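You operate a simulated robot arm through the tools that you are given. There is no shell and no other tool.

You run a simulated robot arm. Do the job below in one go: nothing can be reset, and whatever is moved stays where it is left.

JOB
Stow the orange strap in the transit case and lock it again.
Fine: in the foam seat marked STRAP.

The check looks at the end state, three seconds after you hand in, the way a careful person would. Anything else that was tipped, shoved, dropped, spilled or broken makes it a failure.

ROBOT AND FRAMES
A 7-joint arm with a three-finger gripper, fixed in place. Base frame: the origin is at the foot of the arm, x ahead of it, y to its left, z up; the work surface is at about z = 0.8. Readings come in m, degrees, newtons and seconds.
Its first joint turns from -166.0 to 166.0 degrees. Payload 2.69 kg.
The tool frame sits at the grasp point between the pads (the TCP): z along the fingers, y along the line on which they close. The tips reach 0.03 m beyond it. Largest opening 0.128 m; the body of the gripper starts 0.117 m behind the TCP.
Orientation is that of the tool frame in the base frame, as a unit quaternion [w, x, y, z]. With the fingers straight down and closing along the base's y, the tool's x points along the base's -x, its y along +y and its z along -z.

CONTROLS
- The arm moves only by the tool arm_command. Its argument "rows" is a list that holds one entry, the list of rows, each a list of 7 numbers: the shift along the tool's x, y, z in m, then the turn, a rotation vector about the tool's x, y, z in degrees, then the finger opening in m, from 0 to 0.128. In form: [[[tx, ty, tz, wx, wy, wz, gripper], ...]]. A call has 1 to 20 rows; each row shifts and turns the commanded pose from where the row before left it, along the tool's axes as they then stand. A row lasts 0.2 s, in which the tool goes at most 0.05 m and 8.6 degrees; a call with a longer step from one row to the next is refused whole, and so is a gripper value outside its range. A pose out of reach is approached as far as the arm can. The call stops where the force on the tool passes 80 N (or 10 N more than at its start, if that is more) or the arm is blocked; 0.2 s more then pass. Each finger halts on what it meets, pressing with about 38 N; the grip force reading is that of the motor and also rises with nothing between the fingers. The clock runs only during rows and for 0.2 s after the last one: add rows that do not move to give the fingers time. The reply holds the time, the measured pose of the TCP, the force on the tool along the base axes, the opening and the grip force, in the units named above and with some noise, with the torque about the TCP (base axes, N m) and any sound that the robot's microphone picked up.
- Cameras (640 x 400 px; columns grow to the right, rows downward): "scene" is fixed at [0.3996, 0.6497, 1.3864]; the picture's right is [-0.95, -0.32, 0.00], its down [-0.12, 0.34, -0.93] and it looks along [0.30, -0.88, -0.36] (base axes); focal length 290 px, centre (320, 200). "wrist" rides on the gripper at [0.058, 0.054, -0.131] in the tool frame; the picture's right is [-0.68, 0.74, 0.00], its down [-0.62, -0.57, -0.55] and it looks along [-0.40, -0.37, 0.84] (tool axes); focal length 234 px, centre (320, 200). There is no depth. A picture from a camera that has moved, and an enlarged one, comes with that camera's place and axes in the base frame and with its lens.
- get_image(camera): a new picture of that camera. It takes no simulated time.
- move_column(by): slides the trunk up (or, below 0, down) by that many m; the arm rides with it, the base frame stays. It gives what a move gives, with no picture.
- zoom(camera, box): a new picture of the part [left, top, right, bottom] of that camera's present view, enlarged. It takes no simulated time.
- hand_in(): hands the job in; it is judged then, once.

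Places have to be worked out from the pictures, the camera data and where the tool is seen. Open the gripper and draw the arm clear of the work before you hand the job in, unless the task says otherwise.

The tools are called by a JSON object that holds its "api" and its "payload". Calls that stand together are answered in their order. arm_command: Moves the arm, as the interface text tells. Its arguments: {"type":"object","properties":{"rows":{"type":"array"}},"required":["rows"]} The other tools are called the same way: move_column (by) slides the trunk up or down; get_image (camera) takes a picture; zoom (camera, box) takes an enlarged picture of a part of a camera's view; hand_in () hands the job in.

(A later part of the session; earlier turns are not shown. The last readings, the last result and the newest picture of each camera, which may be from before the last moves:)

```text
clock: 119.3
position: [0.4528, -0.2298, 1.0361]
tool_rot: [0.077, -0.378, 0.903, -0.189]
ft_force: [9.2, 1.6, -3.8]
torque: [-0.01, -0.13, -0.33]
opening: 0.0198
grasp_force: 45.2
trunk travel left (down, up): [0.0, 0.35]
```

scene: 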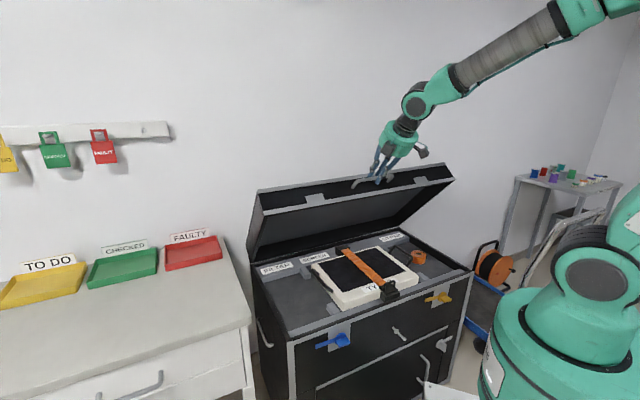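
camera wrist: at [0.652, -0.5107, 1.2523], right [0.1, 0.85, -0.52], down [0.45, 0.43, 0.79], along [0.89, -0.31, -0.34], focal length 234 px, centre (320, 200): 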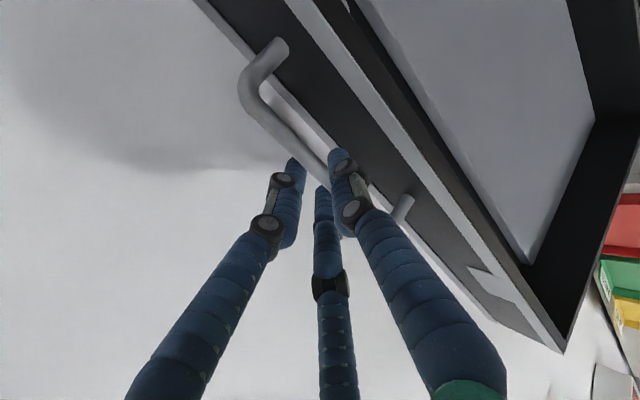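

{"api": "arm_command", "payload": {"rows": [[[0, 0.0143, 0.008, -2.4, 0, 0, 0.0], [0, 0.0135, 0.0091, -2.4, 0, 0, 0.0], [0, 0.0128, 0.0101, -2.4, 0, 0, 0.0], [0, 0.012, 0.0111, -2.4, 0, 0, 0.0], [0, 0.0112, 0.012, -2.4, 0, 0, 0.0], [0, 0, 0, 0, 0, 0, 0.0]]]}}

```text
clock: 120.7
position: [0.4227, -0.1992, 0.9677]
tool_rot: [0.037, -0.383, 0.918, -0.092]
ft_force: [20.7, -7.1, -11.6]
torque: [-0.23, -0.33, -0.38]
opening: 0.0199
grasp_force: 44.2
trunk travel left (down, up): [0.0, 0.35]
```

{"api": "arm_command", "payload": {"rows": [[[0, 0.0092, 0.0134, -2.4, 0, 0, 0.0], [0, 0.0092, 0.0138, -2.4, 0, 0, 0.0], [0, 0.0081, 0.0144, -2.4, 0, 0, 0.0], [0, 0.007, 0.015, -2.4, 0, 0, 0.0], [0, 0.0059, 0.0156, -2.4, 0, 0, 0.0], [0, 0, 0, 0, 0, 0, 0.0]]]}}

```text
clock: 122.1
position: [0.4008, -0.1775, 0.8907]
tool_rot: [-0.002, -0.385, 0.923, 0.002]
ft_force: [39.7, 6.0, -9.2]
torque: [0.23, -1.03, -0.47]
opening: 0.0201
grasp_force: 45.2
trunk travel left (down, up): [0.0, 0.35]
```

{"api": "arm_command", "payload": {"rows": [[[-0.0013, 0.0025, 0.0104, 0, 0, 0, 0.0], [0, 0.0031, 0.0104, 0, 0, 0, 0.0], [0, 0.0029, 0.0104, 0, 0, 0, 0.0], [0, 0.0026, 0.0104, 0, 0, 0, 0.0], [0, 0, 0, 0, 0, 0, 0.0]]]}}

{"api": "get_image", "payload": {"camera": "scene"}}

```text
clock: 123.3
position: [0.3917, -0.1689, 0.85]
tool_rot: [-0.003, -0.385, 0.923, 0.004]
ft_force: [7.9, -35.2, -10.5]
torque: [-1.43, 0.32, -0.42]
opening: 0.0199
grasp_force: 44.7
trunk travel left (down, up): [0.0, 0.35]
```

```text
taken
```

scene: 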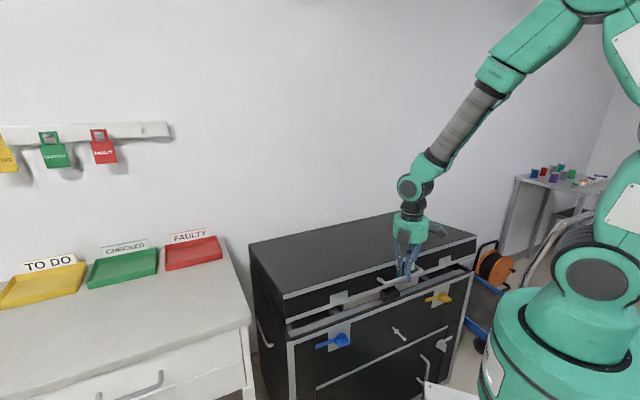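

{"api": "arm_command", "payload": {"rows": [[[0.0006, 0.0008, 0.0102, 0, 0, 0, 0.0], [0, 0.0019, 0.0102, 0, 0, 0, 0.0], [0, 0.0018, 0.0102, 0, 0, 0, 0.0], [0, 0.0015, 0.0102, 0, 0, 0, 0.0], [0, 0, 0, 0, 0, 0, 0.0]]]}}

```text
clock: 124.5
position: [0.3854, -0.1629, 0.8101]
tool_rot: [-0.004, -0.385, 0.923, 0.004]
ft_force: [10.4, 9.6, -3.7]
torque: [0.13, -0.15, -0.41]
opening: 0.0199
grasp_force: 44.8
trunk travel left (down, up): [0.0, 0.35]
```

{"api": "arm_command", "payload": {"rows": [[[-0.0004, 0.0012, 0.0102, 0, 0, 0, 0.0], [0, 0.0011, 0.0102, 0, 0, 0, 0.0], [0, 0.0009, 0.0102, 0, 0, 0, 0.0], [0, 0.0004, 0.005, 0, 0, 0, 0.0], [0, 0, 0, 0, 0, 0, 0.0]]]}}

{"api": "zoom", "payload": {"camera": "scene", "box": [240, 200, 490, 360]}}

```text
clock: 125.7
position: [0.3839, -0.1603, 0.774]
tool_rot: [-0.002, -0.384, 0.923, 0.002]
ft_force: [-11.0, 7.3, 44.9]
torque: [0.39, 0.29, -0.23]
opening: 0.0201
grasp_force: 45.0
trunk travel left (down, up): [0.0, 0.35]
```

```text
2.50 times, centred on (365, 280) of scene
camera zoom: at [0.3996, 0.6497, 1.3864], right [-0.95, -0.32, 0.0], down [-0.12, 0.34, -0.93], along [0.3, -0.88, -0.36], focal length 725 px, centre (208, 0)
```

zoom: 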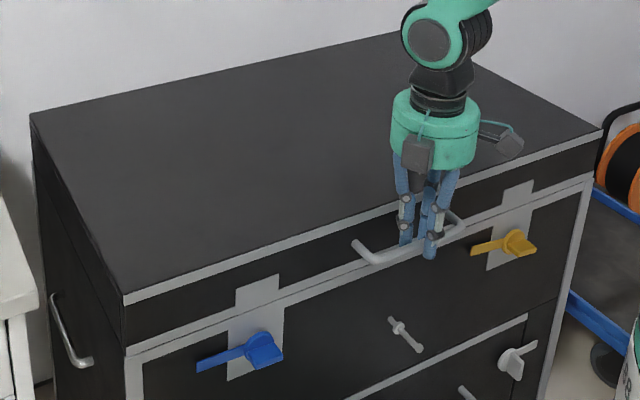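

The lid is seated (45 N upward reaction). I release the bar and rise straight up.

{"api": "arm_command", "payload": {"rows": [[[0, 0, -0.001, 0, 0, 0, 0.01], [0, 0, 0, 0, 0, 0, 0.03], [0, 0, 0, 0, 0, 0, 0.034], [0, 0, 0, 0, 0, 0, 0.034]]]}}

{"api": "arm_command", "payload": {"rows": [[[0, 0, -0.02, 0, 0, 0, 0.034], [0, 0, -0.04, 0, 0, 0, 0.034], [0, 0, -0.04, 0, 0, 0, 0.034], [0, 0, -0.04, 0, 0, 0, 0.034], [0, 0, -0.04, 0, 0, 0, 0.034]]]}}

{"api": "zoom", "payload": {"camera": "scene", "box": [240, 200, 490, 360]}}

```text
clock: 126.7
position: [0.3838, -0.1602, 0.774]
tool_rot: [-0.002, -0.385, 0.923, 0.003]
ft_force: [0.8, -0.1, 0.5]
torque: [-0.05, -0.01, 0.0]
opening: 0.0342
grasp_force: 0.1
trunk travel left (down, up): [0.0, 0.35]
```

```text
clock: 127.9
position: [0.3857, -0.1615, 0.9524]
tool_rot: [-0.002, -0.385, 0.923, 0.003]
ft_force: [0.4, -0.2, -0.1]
torque: [0.02, 0.07, 0.0]
opening: 0.0338
grasp_force: 0.0
trunk travel left (down, up): [0.0, 0.35]
```

```text
2.50 times, centred on (365, 280) of scene
camera zoom: at [0.3996, 0.6497, 1.3864], right [-0.95, -0.32, 0.0], down [-0.12, 0.34, -0.93], along [0.3, -0.88, -0.36], focal length 725 px, centre (208, 0)
```

zoom: 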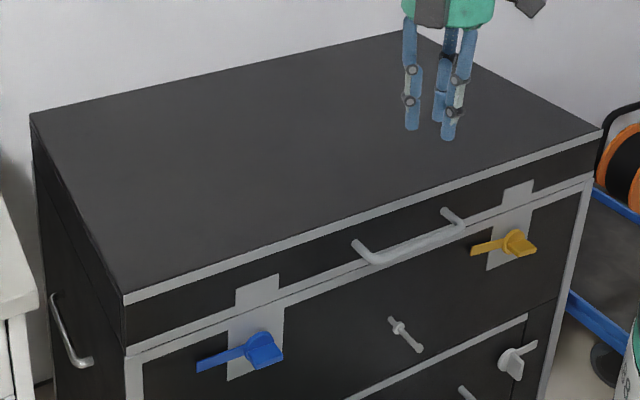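

The lid is closed flush. For relocking I go to the blue latch side: move up and over, rotate the tool 90°, and close the fingers.

{"api": "arm_command", "payload": {"rows": [[[-0.0414, 0.0124, -0.0143, 0, 0, 0, 0.02], [-0.0414, 0.0124, -0.0143, 0, 0, 0, 0.0], [-0.0414, 0.0124, -0.0143, 0, 0, 0, 0.0], [-0.0414, 0.0124, -0.0143, 0, 0, 0, 0.0], [-0.0414, 0.0124, -0.0143, 0, 0, 0, 0.0], [-0.0414, 0.0124, -0.0143, 0, 0, 0, 0.0], [-0.0414, 0.0124, -0.0143, 0, 0, 0, 0.0], [0, 0, 0, 0, 0, 8.18, 0.0], [0, 0, 0, 0, 0, 8.18, 0.0], [0, 0, 0, 0, 0, 8.18, 0.0], [0, 0, 0, 0, 0, 8.18, 0.0], [0, 0, 0, 0, 0, 8.18, 0.0], [0, 0, 0, 0, 0, 8.18, 0.0], [0, 0, 0, 0, 0, 8.18, 0.0], [0, 0, 0, 0, 0, 8.18, 0.0], [0, 0, 0, 0, 0, 8.18, 0.0], [0, 0, 0, 0, 0, 8.18, 0.0], [0, 0, 0, 0, 0, 8.18, 0.0], [0, 0, 0, 0, 0, 0, 0.0]]]}}

{"api": "get_image", "payload": {"camera": "wrist"}}

```text
clock: 131.9
position: [0.5296, 0.1052, 1.0545]
tool_rot: [-0.004, 0.381, 0.925, 0.001]
ft_force: [-0.4, 0.3, 0.0]
torque: [-0.02, 0.01, 0.03]
opening: 0.0018
grasp_force: 31.7
trunk travel left (down, up): [0.0, 0.35]
```

```text
taken
camera wrist: at [0.5259, 0.1839, 1.1836], right [1.0, 0.05, -0.01], down [0.04, -0.84, 0.55], along [0.02, -0.55, -0.84], focal length 234 px, centre (320, 200)
```

wrist: 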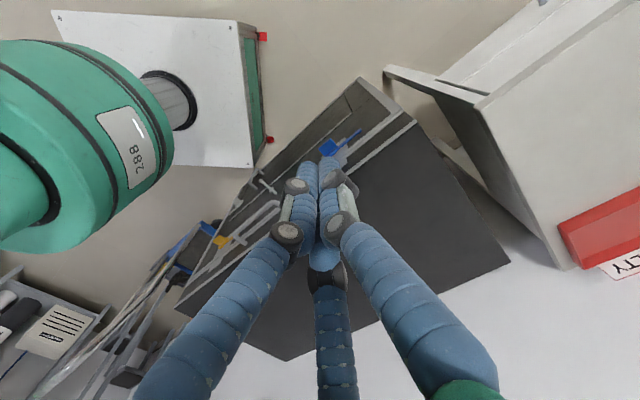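

{"api": "arm_command", "payload": {"rows": [[[0, 0, 0, 0, -7.5, 0, 0.0], [0, 0, 0, 0, -7.5, 0, 0.0], [0, 0, 0, 0, -7.5, 0, 0.0], [0, 0, 0, 0, -7.5, 0, 0.0], [0, 0, 0, 0, -7.5, 0, 0.0], [0, 0, 0, 0, -7.5, 0, 0.0], [0, 0, 0, 0, 0, 0, 0.0]]]}}

{"api": "get_image", "payload": {"camera": "wrist"}}

{"api": "get_image", "payload": {"camera": "scene"}}

```text
clock: 133.5
position: [0.5291, 0.1072, 1.0542]
tool_rot: [0.351, 0.351, 0.856, -0.146]
ft_force: [-0.2, -0.1, -0.5]
torque: [0.0, -0.03, -0.05]
opening: 0.0022
grasp_force: 31.4
trunk travel left (down, up): [0.0, 0.35]
```

```text
taken
camera wrist: at [0.4714, 0.2375, 1.1043], right [0.86, 0.19, 0.47], down [-0.36, -0.44, 0.82], along [0.36, -0.88, -0.31], focal length 234 px, centre (320, 200)
```

wrist: 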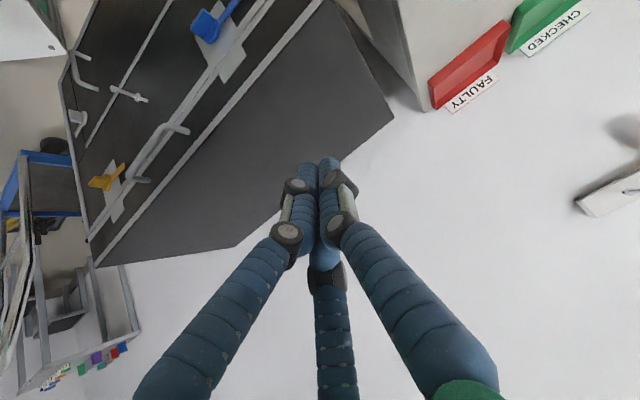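

```text
taken
```

scene: 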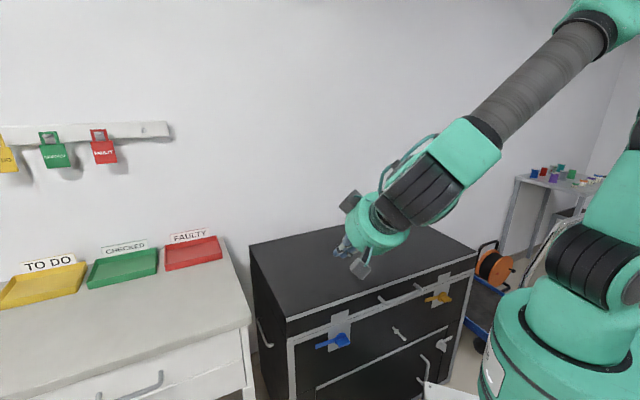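

Tilt 45° set. I descend in front of the blue lever to just below its height, 6 cm off the face.

{"api": "arm_command", "payload": {"rows": [[[0.02986, 0.0006, 0.03457, 0, 0, 0, 0.0], [0.02986, 0.0006, 0.03457, 0, 0, 0, 0.0], [0.02986, 0.0006, 0.03457, 0, 0, 0, 0.0], [0.02986, 0.0006, 0.03457, 0, 0, 0, 0.0], [0.02986, 0.0006, 0.03457, 0, 0, 0, 0.0], [0.02986, 0.0006, 0.03457, 0, 0, 0, 0.0], [0.02986, 0.0006, 0.03457, 0, 0, 0, 0.0], [0.02986, 0.0006, 0.03457, 0, 0, 0, 0.0], [0.02986, 0.0006, 0.03457, 0, 0, 0, 0.0], [0, 0, 0, 0, 0, 0, 0.0]]]}}

{"api": "get_image", "payload": {"camera": "wrist"}}

```text
clock: 135.7
position: [0.5516, 0.0915, 0.6428]
tool_rot: [0.35, 0.351, 0.856, -0.145]
ft_force: [0.1, -0.2, 0.1]
torque: [0.03, -0.01, 0.0]
opening: 0.002
grasp_force: 31.5
trunk travel left (down, up): [0.0, 0.35]
```

```text
taken
camera wrist: at [0.4943, 0.2227, 0.6927], right [0.86, 0.19, 0.47], down [-0.36, -0.44, 0.82], along [0.36, -0.88, -0.31], focal length 234 px, centre (320, 200)
```

wrist: 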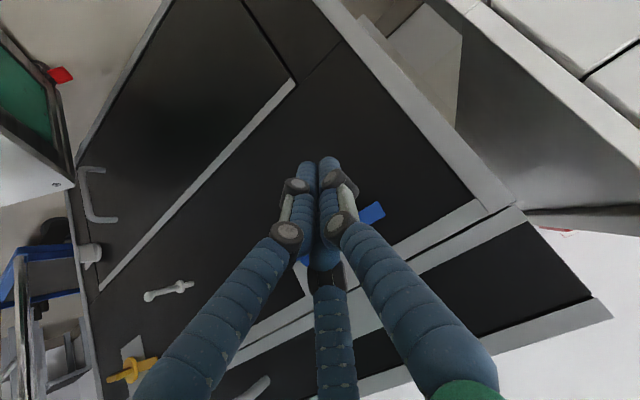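

Fingertips are below the lever. I advance toward the face beneath it.

{"api": "arm_command", "payload": {"rows": [[[-0.0109, -0.001, 0.0109, 0, 0, 0, 0.0], [-0.0109, -0.001, 0.0109, 0, 0, 0, 0.0], [-0.0109, -0.001, 0.0109, 0, 0, 0, 0.0], [-0.0071, -0.001, 0.0071, 0, 0, 0, 0.0], [0, 0, 0, 0, 0, 0, 0.0]]]}}

{"api": "zoom", "payload": {"camera": "wrist", "box": [220, 90, 440, 250]}}

```text
clock: 136.9
position: [0.5868, 0.0463, 0.6421]
tool_rot: [0.351, 0.351, 0.856, -0.145]
ft_force: [-0.2, -0.3, 0.2]
torque: [-0.02, 0.01, 0.02]
opening: 0.0021
grasp_force: 31.6
trunk travel left (down, up): [0.0, 0.35]
```

```text
2.50 times, centred on (330, 170) of wrist
camera zoom: at [0.5301, 0.1794, 0.6929], right [0.86, 0.19, 0.47], down [-0.36, -0.44, 0.82], along [0.36, -0.88, -0.31], focal length 585 px, centre (295, 275)
```

zoom: 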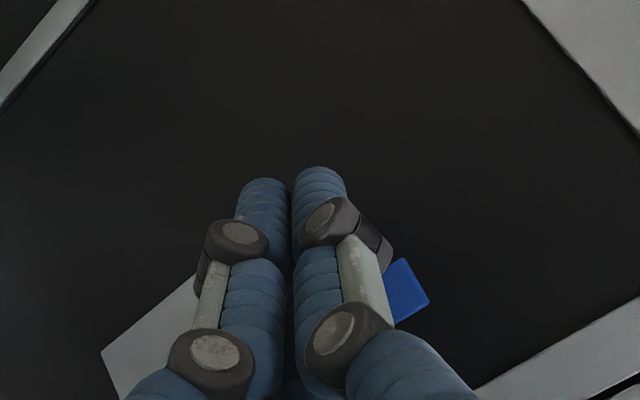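

{"api": "arm_command", "payload": {"rows": [[[-0.0018, 0, 0.0018, 0, 0, 0, 0.0], [-0.0018, 0, 0.0018, 0, 0, 0, 0.0], [0, 0, 0, 0, 0, 0, 0.0]]]}}

```text
clock: 137.7
position: [0.5906, 0.0439, 0.6425]
tool_rot: [0.351, 0.351, 0.856, -0.146]
ft_force: [-0.4, 0.3, 0.8]
torque: [0.0, 0.01, -0.05]
opening: 0.0019
grasp_force: 30.8
trunk travel left (down, up): [0.0, 0.35]
```

No contact yet. I move up under the lever to start raising it.

{"api": "arm_command", "payload": {"rows": [[[-0.0037, 0.0007, -0.0037, 0, 0, 0, 0.0], [-0.0037, 0.0007, -0.0037, 0, 0, 0, 0.0], [-0.0056, 0, -0.0056, 0, 0, 0, 0.0], [-0.0056, 0, -0.0056, 0, 0, 0, 0.0], [0, 0, 0, 0, 0, 0, 0.0]]]}}

{"api": "zoom", "payload": {"camera": "wrist", "box": [200, 110, 420, 270]}}

```text
clock: 138.9
position: [0.594, 0.045, 0.6684]
tool_rot: [0.351, 0.351, 0.856, -0.145]
ft_force: [0.3, 0.5, -0.4]
torque: [0.02, 0.01, 0.04]
opening: 0.0019
grasp_force: 31.9
trunk travel left (down, up): [0.0, 0.35]
```

```text
2.50 times, centred on (310, 190) of wrist
camera zoom: at [0.5362, 0.1769, 0.7191], right [0.86, 0.19, 0.47], down [-0.36, -0.44, 0.82], along [0.36, -0.88, -0.31], focal length 585 px, centre (345, 225)
```

zoom: 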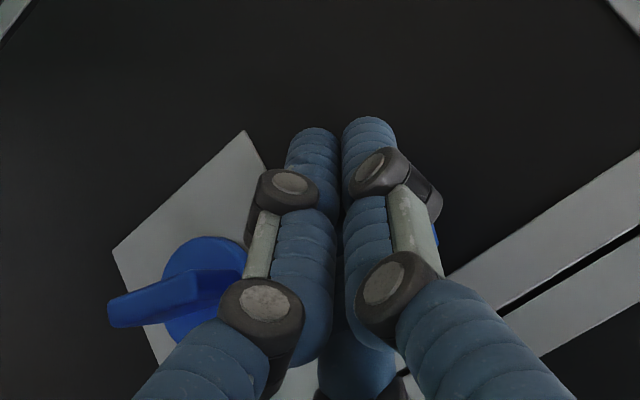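

The fin shows the lever has begun rotating up with little force. I continue the arc.

{"api": "arm_command", "payload": {"rows": [[[-0.0055, -0.0025, -0.0055, 0, 0, 0, 0.0], [-0.0055, -0.0025, -0.0055, 0, 0, 0, 0.0], [-0.0048, -0.004, -0.0048, 0, 0, 0, 0.0], [-0.0048, -0.0041, -0.0048, 0, 0, 0, 0.0], [0, 0, 0, 0, 0, 0, 0.0]]]}}

{"api": "zoom", "payload": {"camera": "wrist", "box": [200, 110, 420, 270]}}

```text
clock: 140.1
position: [0.5839, 0.0344, 0.6972]
tool_rot: [0.35, 0.351, 0.856, -0.145]
ft_force: [-0.3, 0.5, 0.4]
torque: [0.03, 0.01, 0.03]
opening: 0.002
grasp_force: 31.2
trunk travel left (down, up): [0.0, 0.35]
```

```text
2.50 times, centred on (310, 190) of wrist
camera zoom: at [0.527, 0.1669, 0.7485], right [0.86, 0.19, 0.47], down [-0.36, -0.44, 0.82], along [0.36, -0.88, -0.31], focal length 585 px, centre (345, 225)
```

zoom: 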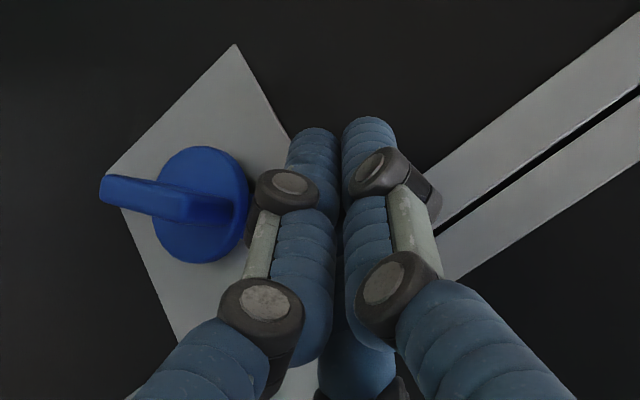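

The lever is at about 45° now. I continue toward vertical.

{"api": "arm_command", "payload": {"rows": [[[-0.0034, -0.0048, -0.0048, 0, 0, 0, 0.0], [-0.004, -0.0048, -0.004, 0, 0, 0, 0.0], [-0.0028, -0.0069, -0.0028, 0, 0, 0, 0.0], [-0.0028, -0.0069, -0.0028, 0, 0, 0, 0.0], [0, 0, 0, 0, 0, 0, 0.0]]]}}

{"api": "zoom", "payload": {"camera": "wrist", "box": [200, 60, 420, 220]}}

```text
clock: 141.3
position: [0.5659, 0.0174, 0.7175]
tool_rot: [0.35, 0.351, 0.856, -0.145]
ft_force: [-0.5, -0.4, -0.3]
torque: [0.03, 0.0, 0.0]
opening: 0.0021
grasp_force: 31.9
trunk travel left (down, up): [0.0, 0.35]
```

```text
2.50 times, centred on (310, 140) of wrist
camera zoom: at [0.5094, 0.1506, 0.7686], right [0.86, 0.19, 0.47], down [-0.36, -0.44, 0.82], along [0.36, -0.88, -0.31], focal length 585 px, centre (345, 350)
```

zoom: 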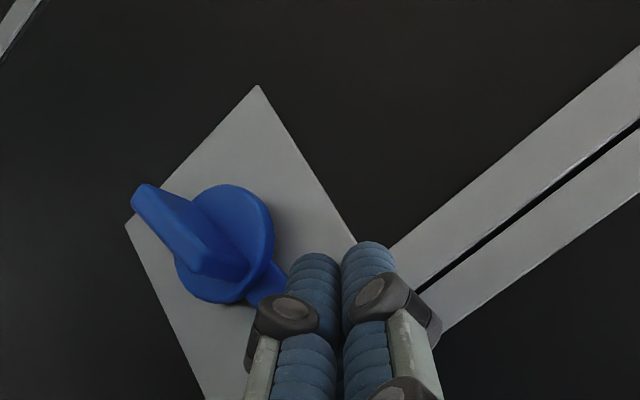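

{"api": "arm_command", "payload": {"rows": [[[-0.001, -0.005, -0.001, 0, 0, 0, 0.0], [-0.001, -0.005, -0.001, 0, 0, 0, 0.0], [-0.0007, -0.004, -0.0007, 0, 0, 0, 0.0], [0, 0, 0, 0, 0, 0, 0.0]]]}}

{"api": "zoom", "payload": {"camera": "wrist", "box": [200, 60, 420, 220]}}

```text
clock: 142.3
position: [0.5575, 0.0087, 0.7217]
tool_rot: [0.35, 0.351, 0.857, -0.145]
ft_force: [1.2, 3.1, -0.2]
torque: [0.06, 0.0, 0.07]
opening: 0.0022
grasp_force: 31.6
trunk travel left (down, up): [0.0, 0.35]
```

```text
2.50 times, centred on (310, 140) of wrist
camera zoom: at [0.4999, 0.1406, 0.7719], right [0.86, 0.19, 0.47], down [-0.36, -0.44, 0.82], along [0.36, -0.88, -0.31], focal length 585 px, centre (345, 350)
```

zoom: 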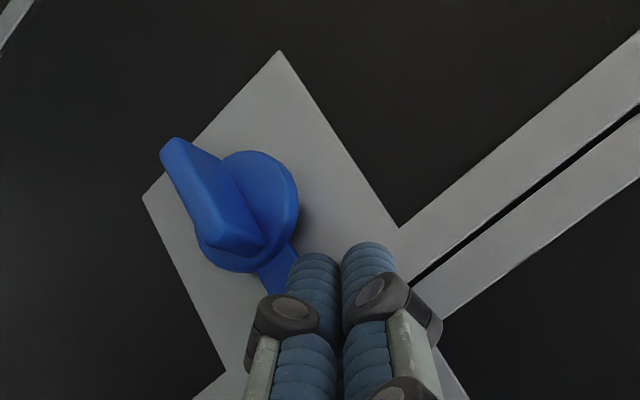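

{"api": "arm_command", "payload": {"rows": [[[0, -0.003, 0, 0, 0, 0, 0.0], [0, 0, 0, 0, 0, 0, 0.0]]]}}

{"api": "arm_command", "payload": {"rows": [[[0, -0.002, 0, 0, 0, 0, 0.0], [0, 0, 0, 0, 0, 0, 0.0]]]}}

{"api": "zoom", "payload": {"camera": "wrist", "box": [200, 60, 420, 220]}}

```text
clock: 142.9
position: [0.5564, 0.0065, 0.7222]
tool_rot: [0.351, 0.351, 0.856, -0.145]
ft_force: [16.8, 19.5, -4.5]
torque: [0.53, -0.03, 0.62]
opening: 0.0019
grasp_force: 31.4
trunk travel left (down, up): [0.0, 0.35]
```

```text
clock: 143.5
position: [0.5558, 0.0072, 0.7231]
tool_rot: [0.35, 0.351, 0.857, -0.144]
ft_force: [23.4, 39.9, -5.0]
torque: [0.72, -0.16, 1.0]
opening: 0.002
grasp_force: 31.6
trunk travel left (down, up): [0.0, 0.35]
```

```text
2.50 times, centred on (310, 140) of wrist
camera zoom: at [0.498, 0.139, 0.7729], right [0.86, 0.19, 0.47], down [-0.36, -0.44, 0.82], along [0.36, -0.88, -0.31], focal length 585 px, centre (345, 350)
```

zoom: 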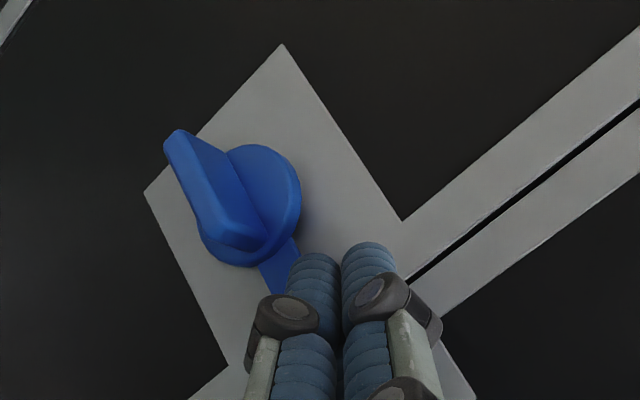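

Hard stop reached (force rises to 45 N without motion): blue lever is fully up. I back off and away to verify.

{"api": "arm_command", "payload": {"rows": [[[0, 0.01, 0, 0, 0, 0, 0.0], [0.0212, 0, -0.0212, 0, 0, 0, 0.0], [0.0212, 0, -0.0212, 0, 0, 0, 0.0], [0.0212, 0, -0.0212, 0, 0, 0, 0.0], [-0.0273, 0, -0.0273, 0, 0, 0, 0.0], [-0.0273, 0, -0.0273, 0, 0, 0, 0.0], [-0.0273, 0, -0.0273, 0, 0, 0, 0.0], [-0.0273, 0, -0.0273, 0, 0, 0, 0.0], [-0.0273, 0, -0.0273, 0, 0, 0, 0.0], [-0.0273, 0, -0.0273, 0, 0, 0, 0.0], [-0.0273, 0, -0.0273, 0, 0, 0, 0.0]]]}}

{"api": "zoom", "payload": {"camera": "scene", "box": [280, 240, 480, 380]}}

{"api": "get_image", "payload": {"camera": "wrist"}}

```text
clock: 145.9
position: [0.4983, 0.0732, 0.9938]
tool_rot: [0.349, 0.351, 0.856, -0.146]
ft_force: [0.0, 0.3, -0.3]
torque: [0.0, 0.02, -0.02]
opening: 0.0022
grasp_force: 31.4
trunk travel left (down, up): [0.0, 0.35]
```

```text
2.86 times, centred on (380, 310) of scene
camera zoom: at [0.3996, 0.6497, 1.3864], right [-0.95, -0.32, 0.0], down [-0.12, 0.34, -0.93], along [0.3, -0.88, -0.36], focal length 828 px, centre (149, -114)
```

zoom: 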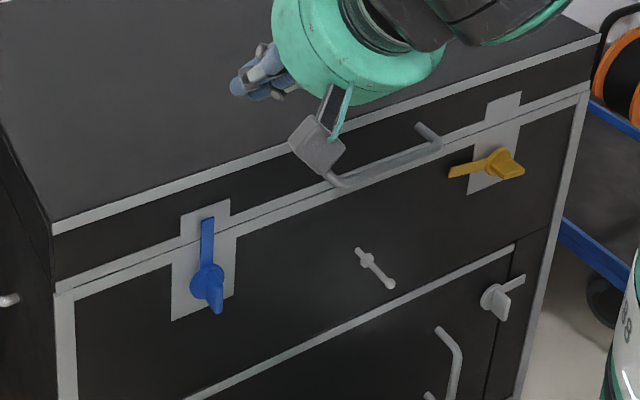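

```text
taken
camera wrist: at [0.4412, 0.2058, 1.0441], right [0.86, 0.19, 0.47], down [-0.36, -0.44, 0.82], along [0.36, -0.88, -0.31], focal length 234 px, centre (320, 200)
```

wrist: 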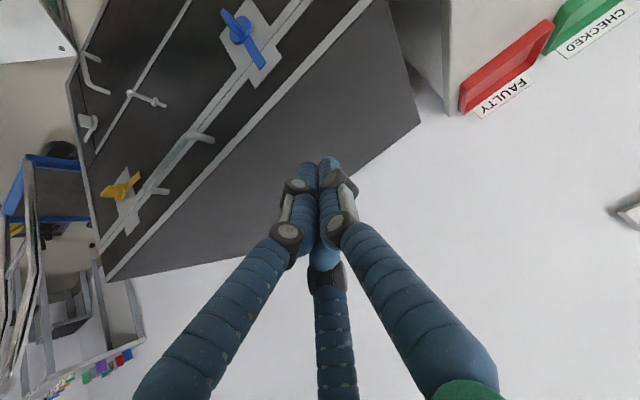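

Blue latch is locked. For the yellow one I untilt the tool to vertical and slide along the front toward it at a safe height.

{"api": "arm_command", "payload": {"rows": [[[0, 0, 0, 0, 7.5, 0, 0.0], [0, 0, 0, 0, 7.5, 0, 0.0], [0, 0, 0, 0, 7.5, 0, 0.0], [0, 0, 0, 0, 7.5, 0, 0.0], [0, 0, 0, 0, 7.5, 0, 0.0], [0, 0, 0, 0, 7.5, 0, 0.0], [-0.0077, -0.0445, 0.004, 0, 0, 0, 0.0], [-0.0077, -0.0445, 0.004, 0, 0, 0, 0.0], [-0.0077, -0.0445, 0.004, 0, 0, 0, 0.0], [-0.0077, -0.0445, 0.004, 0, 0, 0, 0.0], [-0.0077, -0.0445, 0.004, 0, 0, 0, 0.0], [-0.0077, -0.0445, 0.004, 0, 0, 0, 0.0], [-0.0077, -0.0445, 0.004, 0, 0, 0, 0.0], [-0.0077, -0.0445, 0.004, 0, 0, 0, 0.0], [-0.0077, -0.0445, 0.004, 0, 0, 0, 0.0], [-0.0077, -0.0445, 0.004, 0, 0, 0, 0.0], [-0.0077, -0.0445, 0.004, 0, 0, 0, 0.0], [0, 0, 0, 0, 0, 0, 0.0]]]}}

{"api": "get_image", "payload": {"camera": "wrist"}}

{"api": "get_image", "payload": {"camera": "scene"}}

```text
clock: 149.7
position: [0.2136, -0.3361, 0.9486]
tool_rot: [-0.003, 0.379, 0.925, 0.001]
ft_force: [1.0, -0.3, -0.3]
torque: [0.05, -0.02, 0.0]
opening: 0.0019
grasp_force: 31.9
trunk travel left (down, up): [0.0, 0.35]
```

```text
taken
camera wrist: at [0.2105, -0.2566, 1.0767], right [1.0, 0.05, -0.01], down [0.04, -0.84, 0.55], along [0.02, -0.55, -0.84], focal length 234 px, centre (320, 200)
```

wrist: 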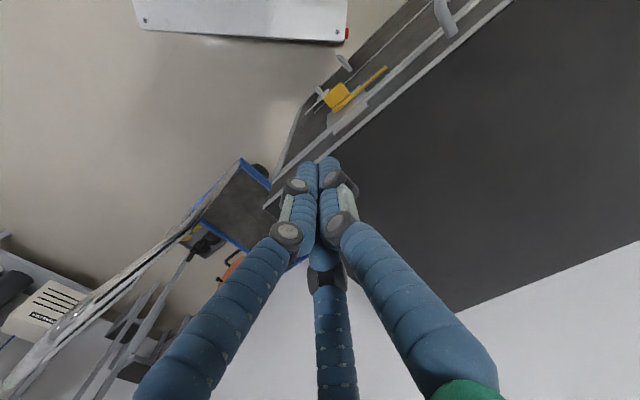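

```text
taken
```

scene: 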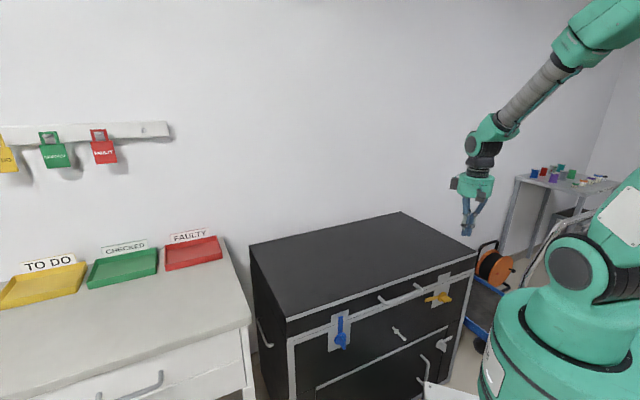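

Reached a vertical pose above the yellow latch with no limits hit. I zoom to localize its fin and lever.

{"api": "zoom", "payload": {"camera": "wrist", "box": [270, 40, 410, 160]}}

{"api": "zoom", "payload": {"camera": "scene", "box": [410, 260, 480, 320]}}

```text
3.33 times, centred on (340, 100) of wrist
camera zoom: at [0.2105, -0.2566, 1.0767], right [1.0, 0.05, -0.01], down [0.04, -0.84, 0.55], along [0.02, -0.55, -0.84], focal length 781 px, centre (253, 533)
```

zoom: 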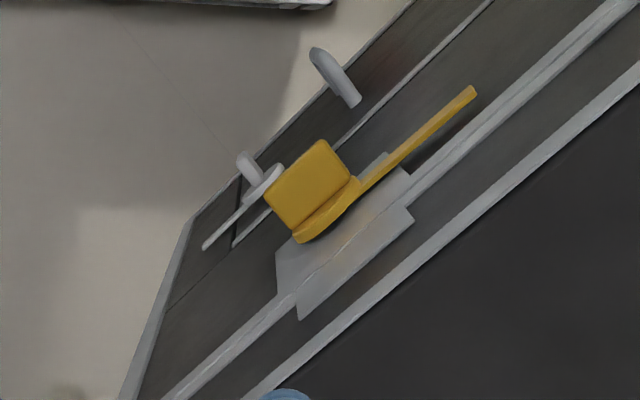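

```text
6.67 times, centred on (445, 290) of scene
camera zoom: at [0.3996, 0.6497, 1.3864], right [-0.95, -0.32, 0.0], down [-0.12, 0.34, -0.93], along [0.3, -0.88, -0.36], focal length 1933 px, centre (-513, -400)
```

zoom: 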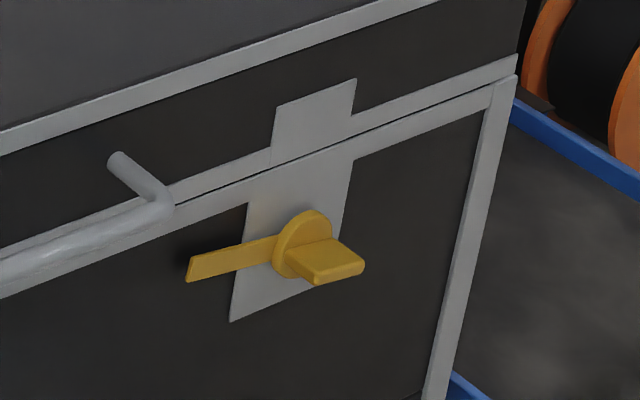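

Fin spans w -0.079…-0.041 (pivot w≈-0.060), n -0.41…-0.385, top z≈0.655. I descend over its outer end to just above it.

{"api": "arm_command", "payload": {"rows": [[[-0.0004, 0.0006, 0.04, 0, 0, 0, 0.0], [-0.0004, 0.0006, 0.04, 0, 0, 0, 0.0], [-0.0004, 0.0006, 0.04, 0, 0, 0, 0.0], [-0.0004, 0.0006, 0.04, 0, 0, 0, 0.0], [-0.0004, 0.0006, 0.04, 0, 0, 0, 0.0], [-0.0004, 0.0006, 0.035, 0, 0, 0, 0.0], [0, 0, 0, 0, 0, 0, 0.0]]]}}

{"api": "get_image", "payload": {"camera": "wrist"}}

{"api": "zoom", "payload": {"camera": "scene", "box": [400, 220, 520, 330]}}

```text
clock: 151.3
position: [0.215, -0.3294, 0.7118]
tool_rot: [-0.005, 0.38, 0.925, 0.001]
ft_force: [-15.8, 15.0, 14.6]
torque: [-1.74, -1.61, -0.33]
opening: 0.0022
grasp_force: 31.8
trunk travel left (down, up): [0.0, 0.35]
```

```text
taken
camera wrist: at [0.2119, -0.2521, 0.842], right [1.0, 0.05, -0.01], down [0.04, -0.84, 0.54], along [0.02, -0.54, -0.84], focal length 234 px, centre (320, 200)
```

wrist: 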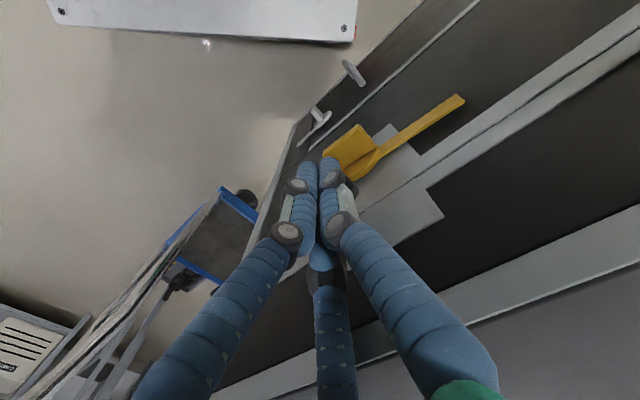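

```text
3.64 times, centred on (460, 275) of scene
camera zoom: at [0.3996, 0.6497, 1.3864], right [-0.95, -0.32, 0.0], down [-0.12, 0.34, -0.93], along [0.3, -0.88, -0.36], focal length 1054 px, centre (-189, -73)
```

zoom: 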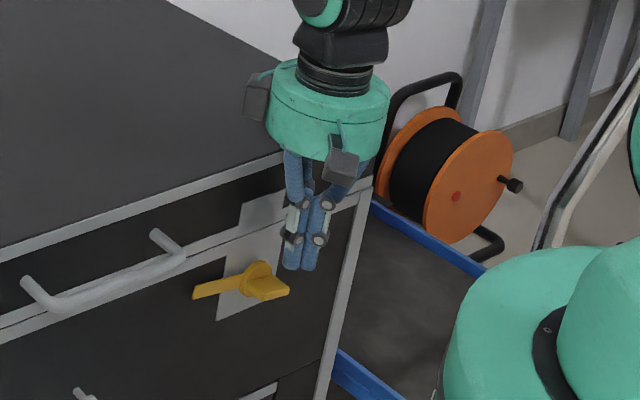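

Something on the upper hand touches the lid's top edge in a vertical pose, so I need an outward tilt with the trunk at nominal height (as when unlocking). I rise clear first.

{"api": "arm_command", "payload": {"rows": [[[0.01, 0, -0.01, 0, 0, 0, 0.0], [0, 0, -0.04, 0, 0, 0, 0.0], [0, 0, -0.04, 0, 0, 0, 0.0], [0, 0, -0.04, 0, 0, 0, 0.0], [0, 0, -0.04, 0, 0, 0, 0.0], [0, 0, -0.04, 0, 0, 0, 0.0], [0, 0, -0.03, 0, 0, 0, 0.0]]]}}

{"api": "move_column", "payload": {"by": 0.2}}

{"api": "zoom", "payload": {"camera": "scene", "box": [240, 200, 490, 360]}}

```text
clock: 152.9
position: [0.2131, -0.3253, 0.9546]
tool_rot: [-0.004, 0.38, 0.925, 0.001]
ft_force: [0.2, 1.0, 0.4]
torque: [0.04, 0.03, -0.02]
opening: 0.0021
grasp_force: 31.5
trunk travel left (down, up): [0.0, 0.35]
```

```text
clock: 155.1
position: [0.2135, -0.3246, 1.1545]
tool_rot: [-0.003, 0.38, 0.925, 0.0]
ft_force: [0.5, 0.3, -1.2]
torque: [0.02, -0.01, 0.01]
opening: 0.002
grasp_force: 31.0
trunk travel left (down, up): [-0.2, 0.15]
```

```text
2.50 times, centred on (365, 280) of scene
camera zoom: at [0.3996, 0.6497, 1.3864], right [-0.95, -0.32, 0.0], down [-0.12, 0.34, -0.93], along [0.3, -0.88, -0.36], focal length 725 px, centre (208, 0)
```

zoom: 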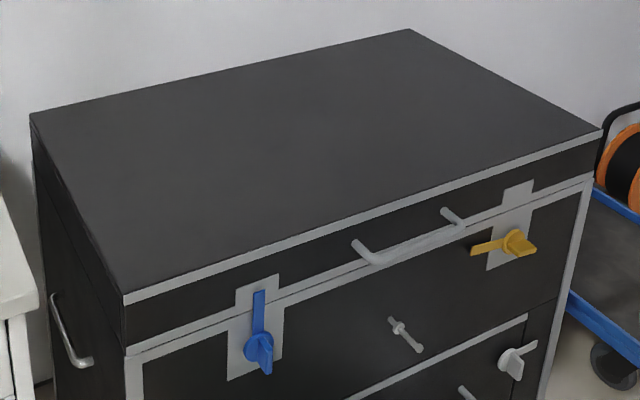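

Blue is locked and the lid is flush. With the trunk at nominal, I tilt 10° outward and descend in front of the yellow latch.

{"api": "arm_command", "payload": {"rows": [[[0, 0, 0, 0, -5, 0, 0.0], [0, 0, 0, 0, -5, 0, 0.0], [0.0081, -0.0005, 0.0426, 0, 0, 0, 0.0], [0.0081, -0.0005, 0.0426, 0, 0, 0, 0.0], [0.0081, -0.0005, 0.0426, 0, 0, 0, 0.0], [0.0081, -0.0005, 0.0426, 0, 0, 0, 0.0], [0.0081, -0.0005, 0.0426, 0, 0, 0, 0.0], [0.0081, -0.0005, 0.0426, 0, 0, 0, 0.0], [0.0081, -0.0005, 0.0426, 0, 0, 0, 0.0], [0.0081, -0.0005, 0.0426, 0, 0, 0, 0.0], [0.0081, -0.0005, 0.0426, 0, 0, 0, 0.0], [0, 0, 0, 0, 0, 0, 0.0]]]}}

{"api": "get_image", "payload": {"camera": "wrist"}}

{"api": "get_image", "payload": {"camera": "scene"}}

```text
clock: 157.7
position: [0.2039, -0.3255, 0.7652]
tool_rot: [0.077, 0.378, 0.922, -0.033]
ft_force: [0.5, -0.7, 0.0]
torque: [0.09, 0.02, -0.02]
opening: 0.0021
grasp_force: 31.4
trunk travel left (down, up): [-0.2, 0.15]
```

```text
taken
camera wrist: at [0.185, -0.2316, 0.8825], right [0.99, 0.06, 0.11], down [-0.03, -0.76, 0.64], along [0.12, -0.64, -0.76], focal length 234 px, centre (320, 200)
```

wrist: 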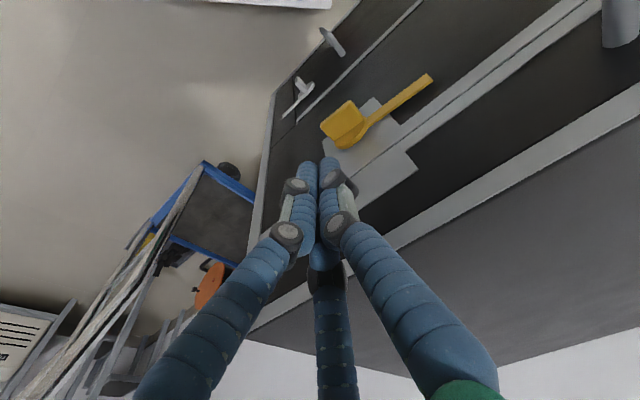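

```text
taken
```

scene: 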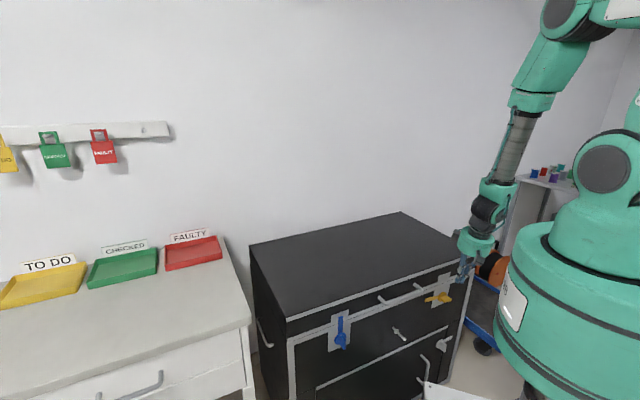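

No limits flagged. I move over the fin's outer end, tip about 1.5 cm above it.

{"api": "arm_command", "payload": {"rows": [[[-0.0015, 0.001, 0.0222, 0, 0, 0, 0.0], [-0.0015, 0.001, 0.0222, 0, 0, 0, 0.0], [-0.0015, 0.001, 0.0222, 0, 0, 0, 0.0], [0, 0, 0, 0, 0, 0, 0.0]]]}}

{"api": "zoom", "payload": {"camera": "wrist", "box": [240, 70, 440, 210]}}

{"api": "zoom", "payload": {"camera": "scene", "box": [400, 220, 520, 330]}}

```text
clock: 158.7
position: [0.216, -0.3319, 0.6987]
tool_rot: [0.077, 0.378, 0.922, -0.032]
ft_force: [0.1, 0.8, 0.1]
torque: [0.01, -0.02, 0.0]
opening: 0.0023
grasp_force: 31.3
trunk travel left (down, up): [-0.2, 0.15]
```

```text
2.86 times, centred on (340, 140) of wrist
camera zoom: at [0.1981, -0.238, 0.8166], right [0.99, 0.06, 0.11], down [-0.03, -0.76, 0.64], along [0.12, -0.64, -0.76], focal length 669 px, centre (263, 371)
```

zoom: 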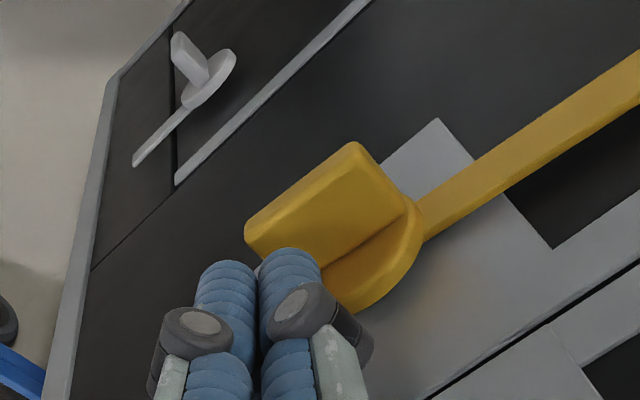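

```text
3.64 times, centred on (460, 275) of scene
camera zoom: at [0.3996, 0.6497, 1.3864], right [-0.95, -0.32, 0.0], down [-0.12, 0.34, -0.93], along [0.3, -0.88, -0.36], focal length 1054 px, centre (-189, -73)
```

zoom: 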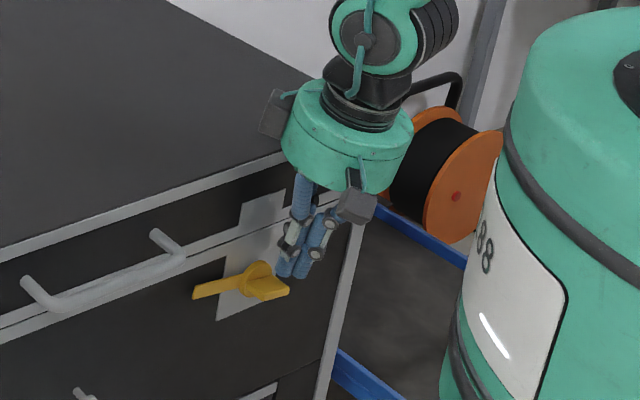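

{"api": "arm_command", "payload": {"rows": [[[0.0007, 0, 0.0039, 0, 0, 0, 0.0], [0.0007, 0, 0.0039, 0, 0, 0, 0.0], [0.0007, 0, 0.0039, 0, 0, 0, 0.0], [0, 0, 0, 0, 0, 0, 0.0]]]}}

{"api": "arm_command", "payload": {"rows": [[[0.0005, 0, 0.0029, 0, 0, 0, 0.0], [0, 0, 0, 0, 0, 0, 0.0]]]}}

{"api": "zoom", "payload": {"camera": "wrist", "box": [240, 70, 440, 210]}}

```text
clock: 159.7
position: [0.217, -0.3311, 0.6882]
tool_rot: [0.077, 0.379, 0.921, -0.033]
ft_force: [0.2, -0.3, 0.7]
torque: [0.01, 0.01, 0.03]
opening: 0.0022
grasp_force: 31.5
trunk travel left (down, up): [-0.2, 0.15]
```

```text
clock: 160.3
position: [0.2156, -0.3319, 0.6865]
tool_rot: [0.077, 0.379, 0.922, -0.033]
ft_force: [-5.6, 0.4, 12.3]
torque: [0.14, 0.05, 0.06]
opening: 0.0023
grasp_force: 31.6
trunk travel left (down, up): [-0.2, 0.15]
```

```text
2.86 times, centred on (340, 140) of wrist
camera zoom: at [0.1974, -0.2378, 0.803], right [0.99, 0.06, 0.11], down [-0.03, -0.76, 0.64], along [0.12, -0.64, -0.76], focal length 669 px, centre (263, 371)
```

zoom: 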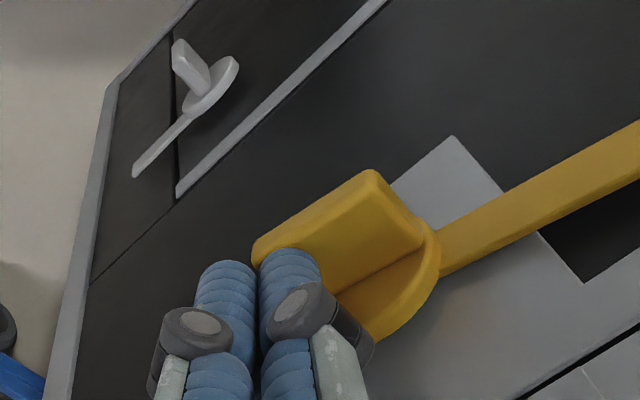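

Contact with the fin (12 N). I press further down in small steps to rotate it.

{"api": "arm_command", "payload": {"rows": [[[0.0005, 0, 0.0029, 0, 0, 0, 0.0], [0, 0, 0, 0, 0, 0, 0.0]]]}}

{"api": "zoom", "payload": {"camera": "wrist", "box": [240, 70, 440, 210]}}

```text
clock: 160.9
position: [0.2158, -0.3325, 0.6819]
tool_rot: [0.078, 0.378, 0.922, -0.031]
ft_force: [-20.5, -14.6, 9.9]
torque: [-0.25, 0.4, -0.05]
opening: 0.002
grasp_force: 31.8
trunk travel left (down, up): [-0.2, 0.15]
```

```text
2.86 times, centred on (340, 140) of wrist
camera zoom: at [0.1973, -0.2389, 0.7998], right [0.99, 0.05, 0.11], down [-0.03, -0.77, 0.64], along [0.12, -0.64, -0.76], focal length 669 px, centre (263, 371)
```

zoom: 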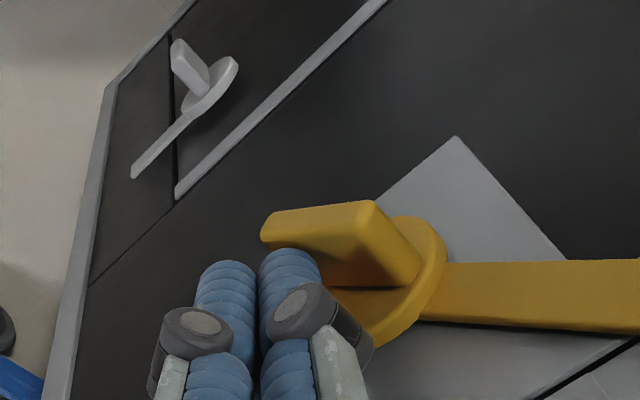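

The lever is rotating up (about 25°). I press down a bit more.

{"api": "arm_command", "payload": {"rows": [[[0.0005, 0, 0.0029, 0, 0, 0, 0.0], [0, 0, 0, 0, 0, 0, 0.0]]]}}

{"api": "arm_command", "payload": {"rows": [[[0.0005, 0.001, 0.0029, 0, 0, 0, 0.0], [0, 0, 0, 0, 0, 0, 0.0]]]}}

{"api": "zoom", "payload": {"camera": "wrist", "box": [240, 70, 440, 210]}}

```text
clock: 161.5
position: [0.2159, -0.3317, 0.6783]
tool_rot: [0.077, 0.379, 0.922, -0.031]
ft_force: [-7.8, -12.6, -2.3]
torque: [-0.37, 0.18, -0.12]
opening: 0.002
grasp_force: 31.9
trunk travel left (down, up): [-0.2, 0.15]
```

```text
clock: 162.1
position: [0.2157, -0.3322, 0.6769]
tool_rot: [0.078, 0.379, 0.922, -0.031]
ft_force: [-29.6, -24.6, 18.5]
torque: [-0.25, 0.27, -0.08]
opening: 0.002
grasp_force: 31.0
trunk travel left (down, up): [-0.2, 0.15]
```

```text
2.86 times, centred on (340, 140) of wrist
camera zoom: at [0.1977, -0.239, 0.7947], right [0.99, 0.05, 0.12], down [-0.03, -0.77, 0.64], along [0.12, -0.64, -0.76], focal length 669 px, centre (263, 371)
```

zoom: 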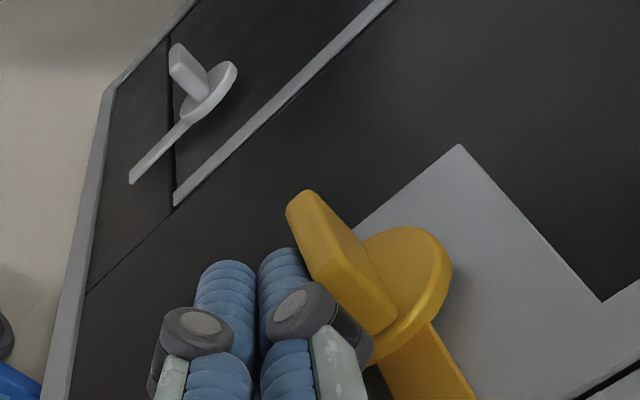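

The lever now looks vertical (its image direction matches the projected vertical) and forces rose at the stop. I back off sideways and up, then inspect.

{"api": "arm_command", "payload": {"rows": [[[0.001, -0.008, -0.001, 0, 0, 0, 0.0], [0, -0.004, -0.02, 0, 0, 0, 0.0], [0, 0, -0.04, 0, 0, 0, 0.0], [0, 0, -0.04, 0, 0, 0, 0.0], [0, 0, -0.04, 0, 0, 0, 0.0], [0, 0, -0.04, 0, 0, 0, 0.0], [0, 0, -0.04, 0, 0, 0, 0.0], [0, 0, -0.04, 0, 0, 0, 0.0]]]}}

{"api": "zoom", "payload": {"camera": "scene", "box": [410, 250, 480, 320]}}

{"api": "zoom", "payload": {"camera": "scene", "box": [240, 200, 490, 360]}}

{"api": "get_image", "payload": {"camera": "wrist"}}

```text
clock: 163.9
position: [0.1775, -0.3056, 0.9327]
tool_rot: [0.076, 0.378, 0.922, -0.033]
ft_force: [1.0, 0.0, 0.1]
torque: [-0.03, -0.01, 0.02]
opening: 0.0024
grasp_force: 31.6
trunk travel left (down, up): [-0.2, 0.15]
```

```text
5.71 times, centred on (445, 285) of scene
camera zoom: at [0.3996, 0.6497, 1.3864], right [-0.95, -0.32, 0.0], down [-0.12, 0.34, -0.93], along [0.3, -0.88, -0.36], focal length 1657 px, centre (-394, -286)
```

zoom: 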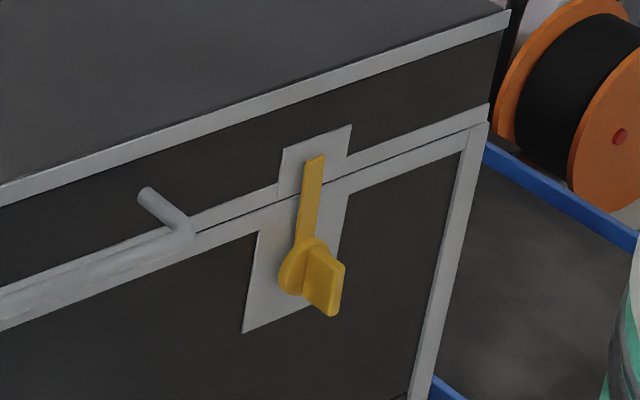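

```text
2.50 times, centred on (365, 280) of scene
camera zoom: at [0.3996, 0.6497, 1.3864], right [-0.95, -0.32, 0.0], down [-0.12, 0.34, -0.93], along [0.3, -0.88, -0.36], focal length 725 px, centre (208, 0)
```

zoom: 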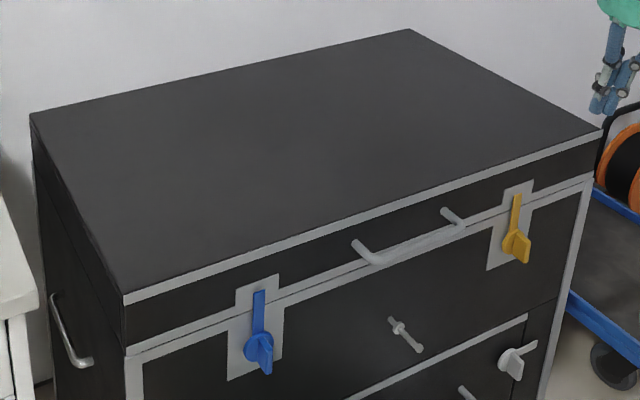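

```text
taken
camera wrist: at [0.1586, -0.2115, 1.0499], right [0.99, 0.05, 0.11], down [-0.03, -0.76, 0.64], along [0.12, -0.64, -0.76], focal length 234 px, centre (320, 200)
```

wrist: 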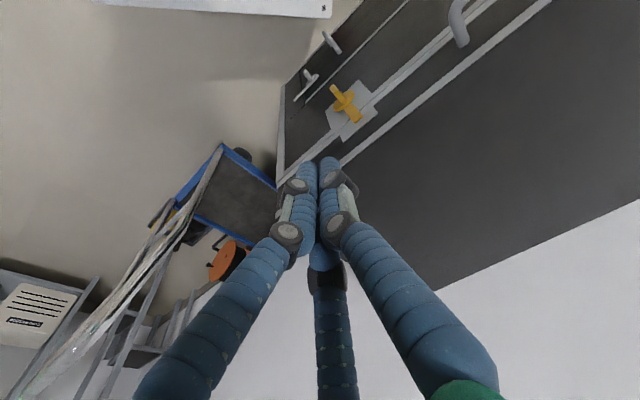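

Both latches look vertical. I compare with the original views at the same zoom to see whether they are fully home.

{"api": "zoom", "payload": {"camera": "scene", "box": [310, 290, 390, 370]}}

{"api": "zoom", "payload": {"camera": "scene", "box": [370, 250, 470, 330]}}

```text
5.00 times, centred on (350, 330) of scene
camera zoom: at [0.3996, 0.6497, 1.3864], right [-0.95, -0.32, 0.0], down [-0.12, 0.34, -0.93], along [0.3, -0.88, -0.36], focal length 1450 px, centre (170, -450)
```

zoom: 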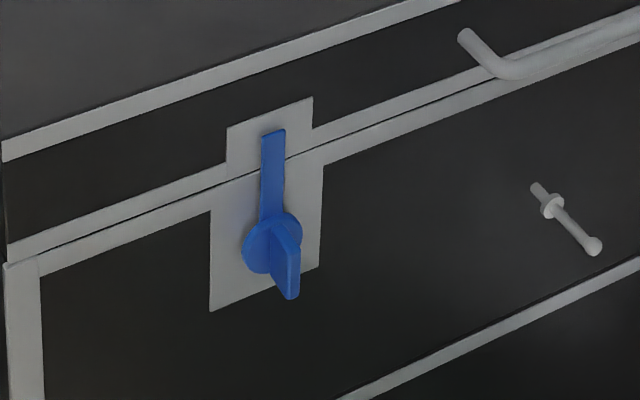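

```text
5.00 times, centred on (420, 290) of scene
camera zoom: at [0.3996, 0.6497, 1.3864], right [-0.95, -0.32, 0.0], down [-0.12, 0.34, -0.93], along [0.3, -0.88, -0.36], focal length 1450 px, centre (-180, -250)
```

zoom: 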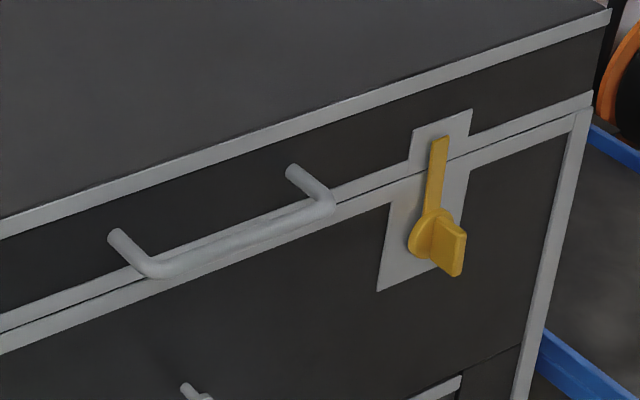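

Blue is exactly as originally; yellow is ~2° short of its stop. I'll nudge it home from the +w side: descend there, still off the face.

{"api": "arm_command", "payload": {"rows": [[[-0.0002, 0.0141, 0.0372, 0, 0, 0, 0.0], [-0.0002, 0.0141, 0.0372, 0, 0, 0, 0.0], [-0.0002, 0.0141, 0.0372, 0, 0, 0, 0.0], [-0.0002, 0.0141, 0.0372, 0, 0, 0, 0.0], [-0.0002, 0.0141, 0.0372, 0, 0, 0, 0.0], [0, 0, 0, 0, 0, 0, 0.0]]]}}

{"api": "zoom", "payload": {"camera": "wrist", "box": [240, 70, 440, 210]}}

```text
clock: 165.3
position: [0.2457, -0.2798, 0.7681]
tool_rot: [0.077, 0.377, 0.923, -0.03]
ft_force: [-0.2, 0.8, -0.2]
torque: [0.0, -0.02, -0.02]
opening: 0.0021
grasp_force: 31.5
out of reach, approached as far as the arm can: row 5
trunk travel left (down, up): [-0.2, 0.15]
```

```text
2.86 times, centred on (340, 140) of wrist
camera zoom: at [0.2255, -0.1873, 0.8851], right [0.99, 0.06, 0.12], down [-0.03, -0.77, 0.64], along [0.13, -0.64, -0.76], focal length 669 px, centre (263, 371)
```

zoom: 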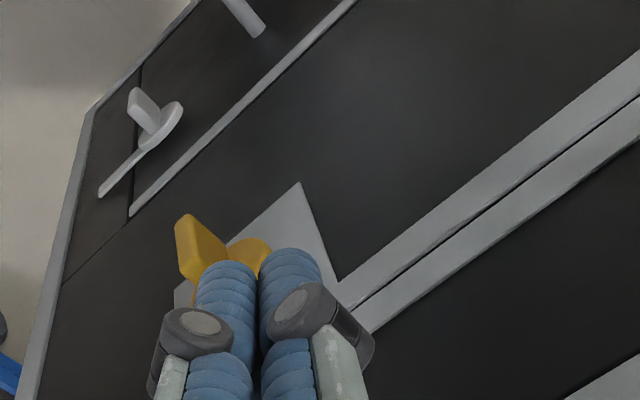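

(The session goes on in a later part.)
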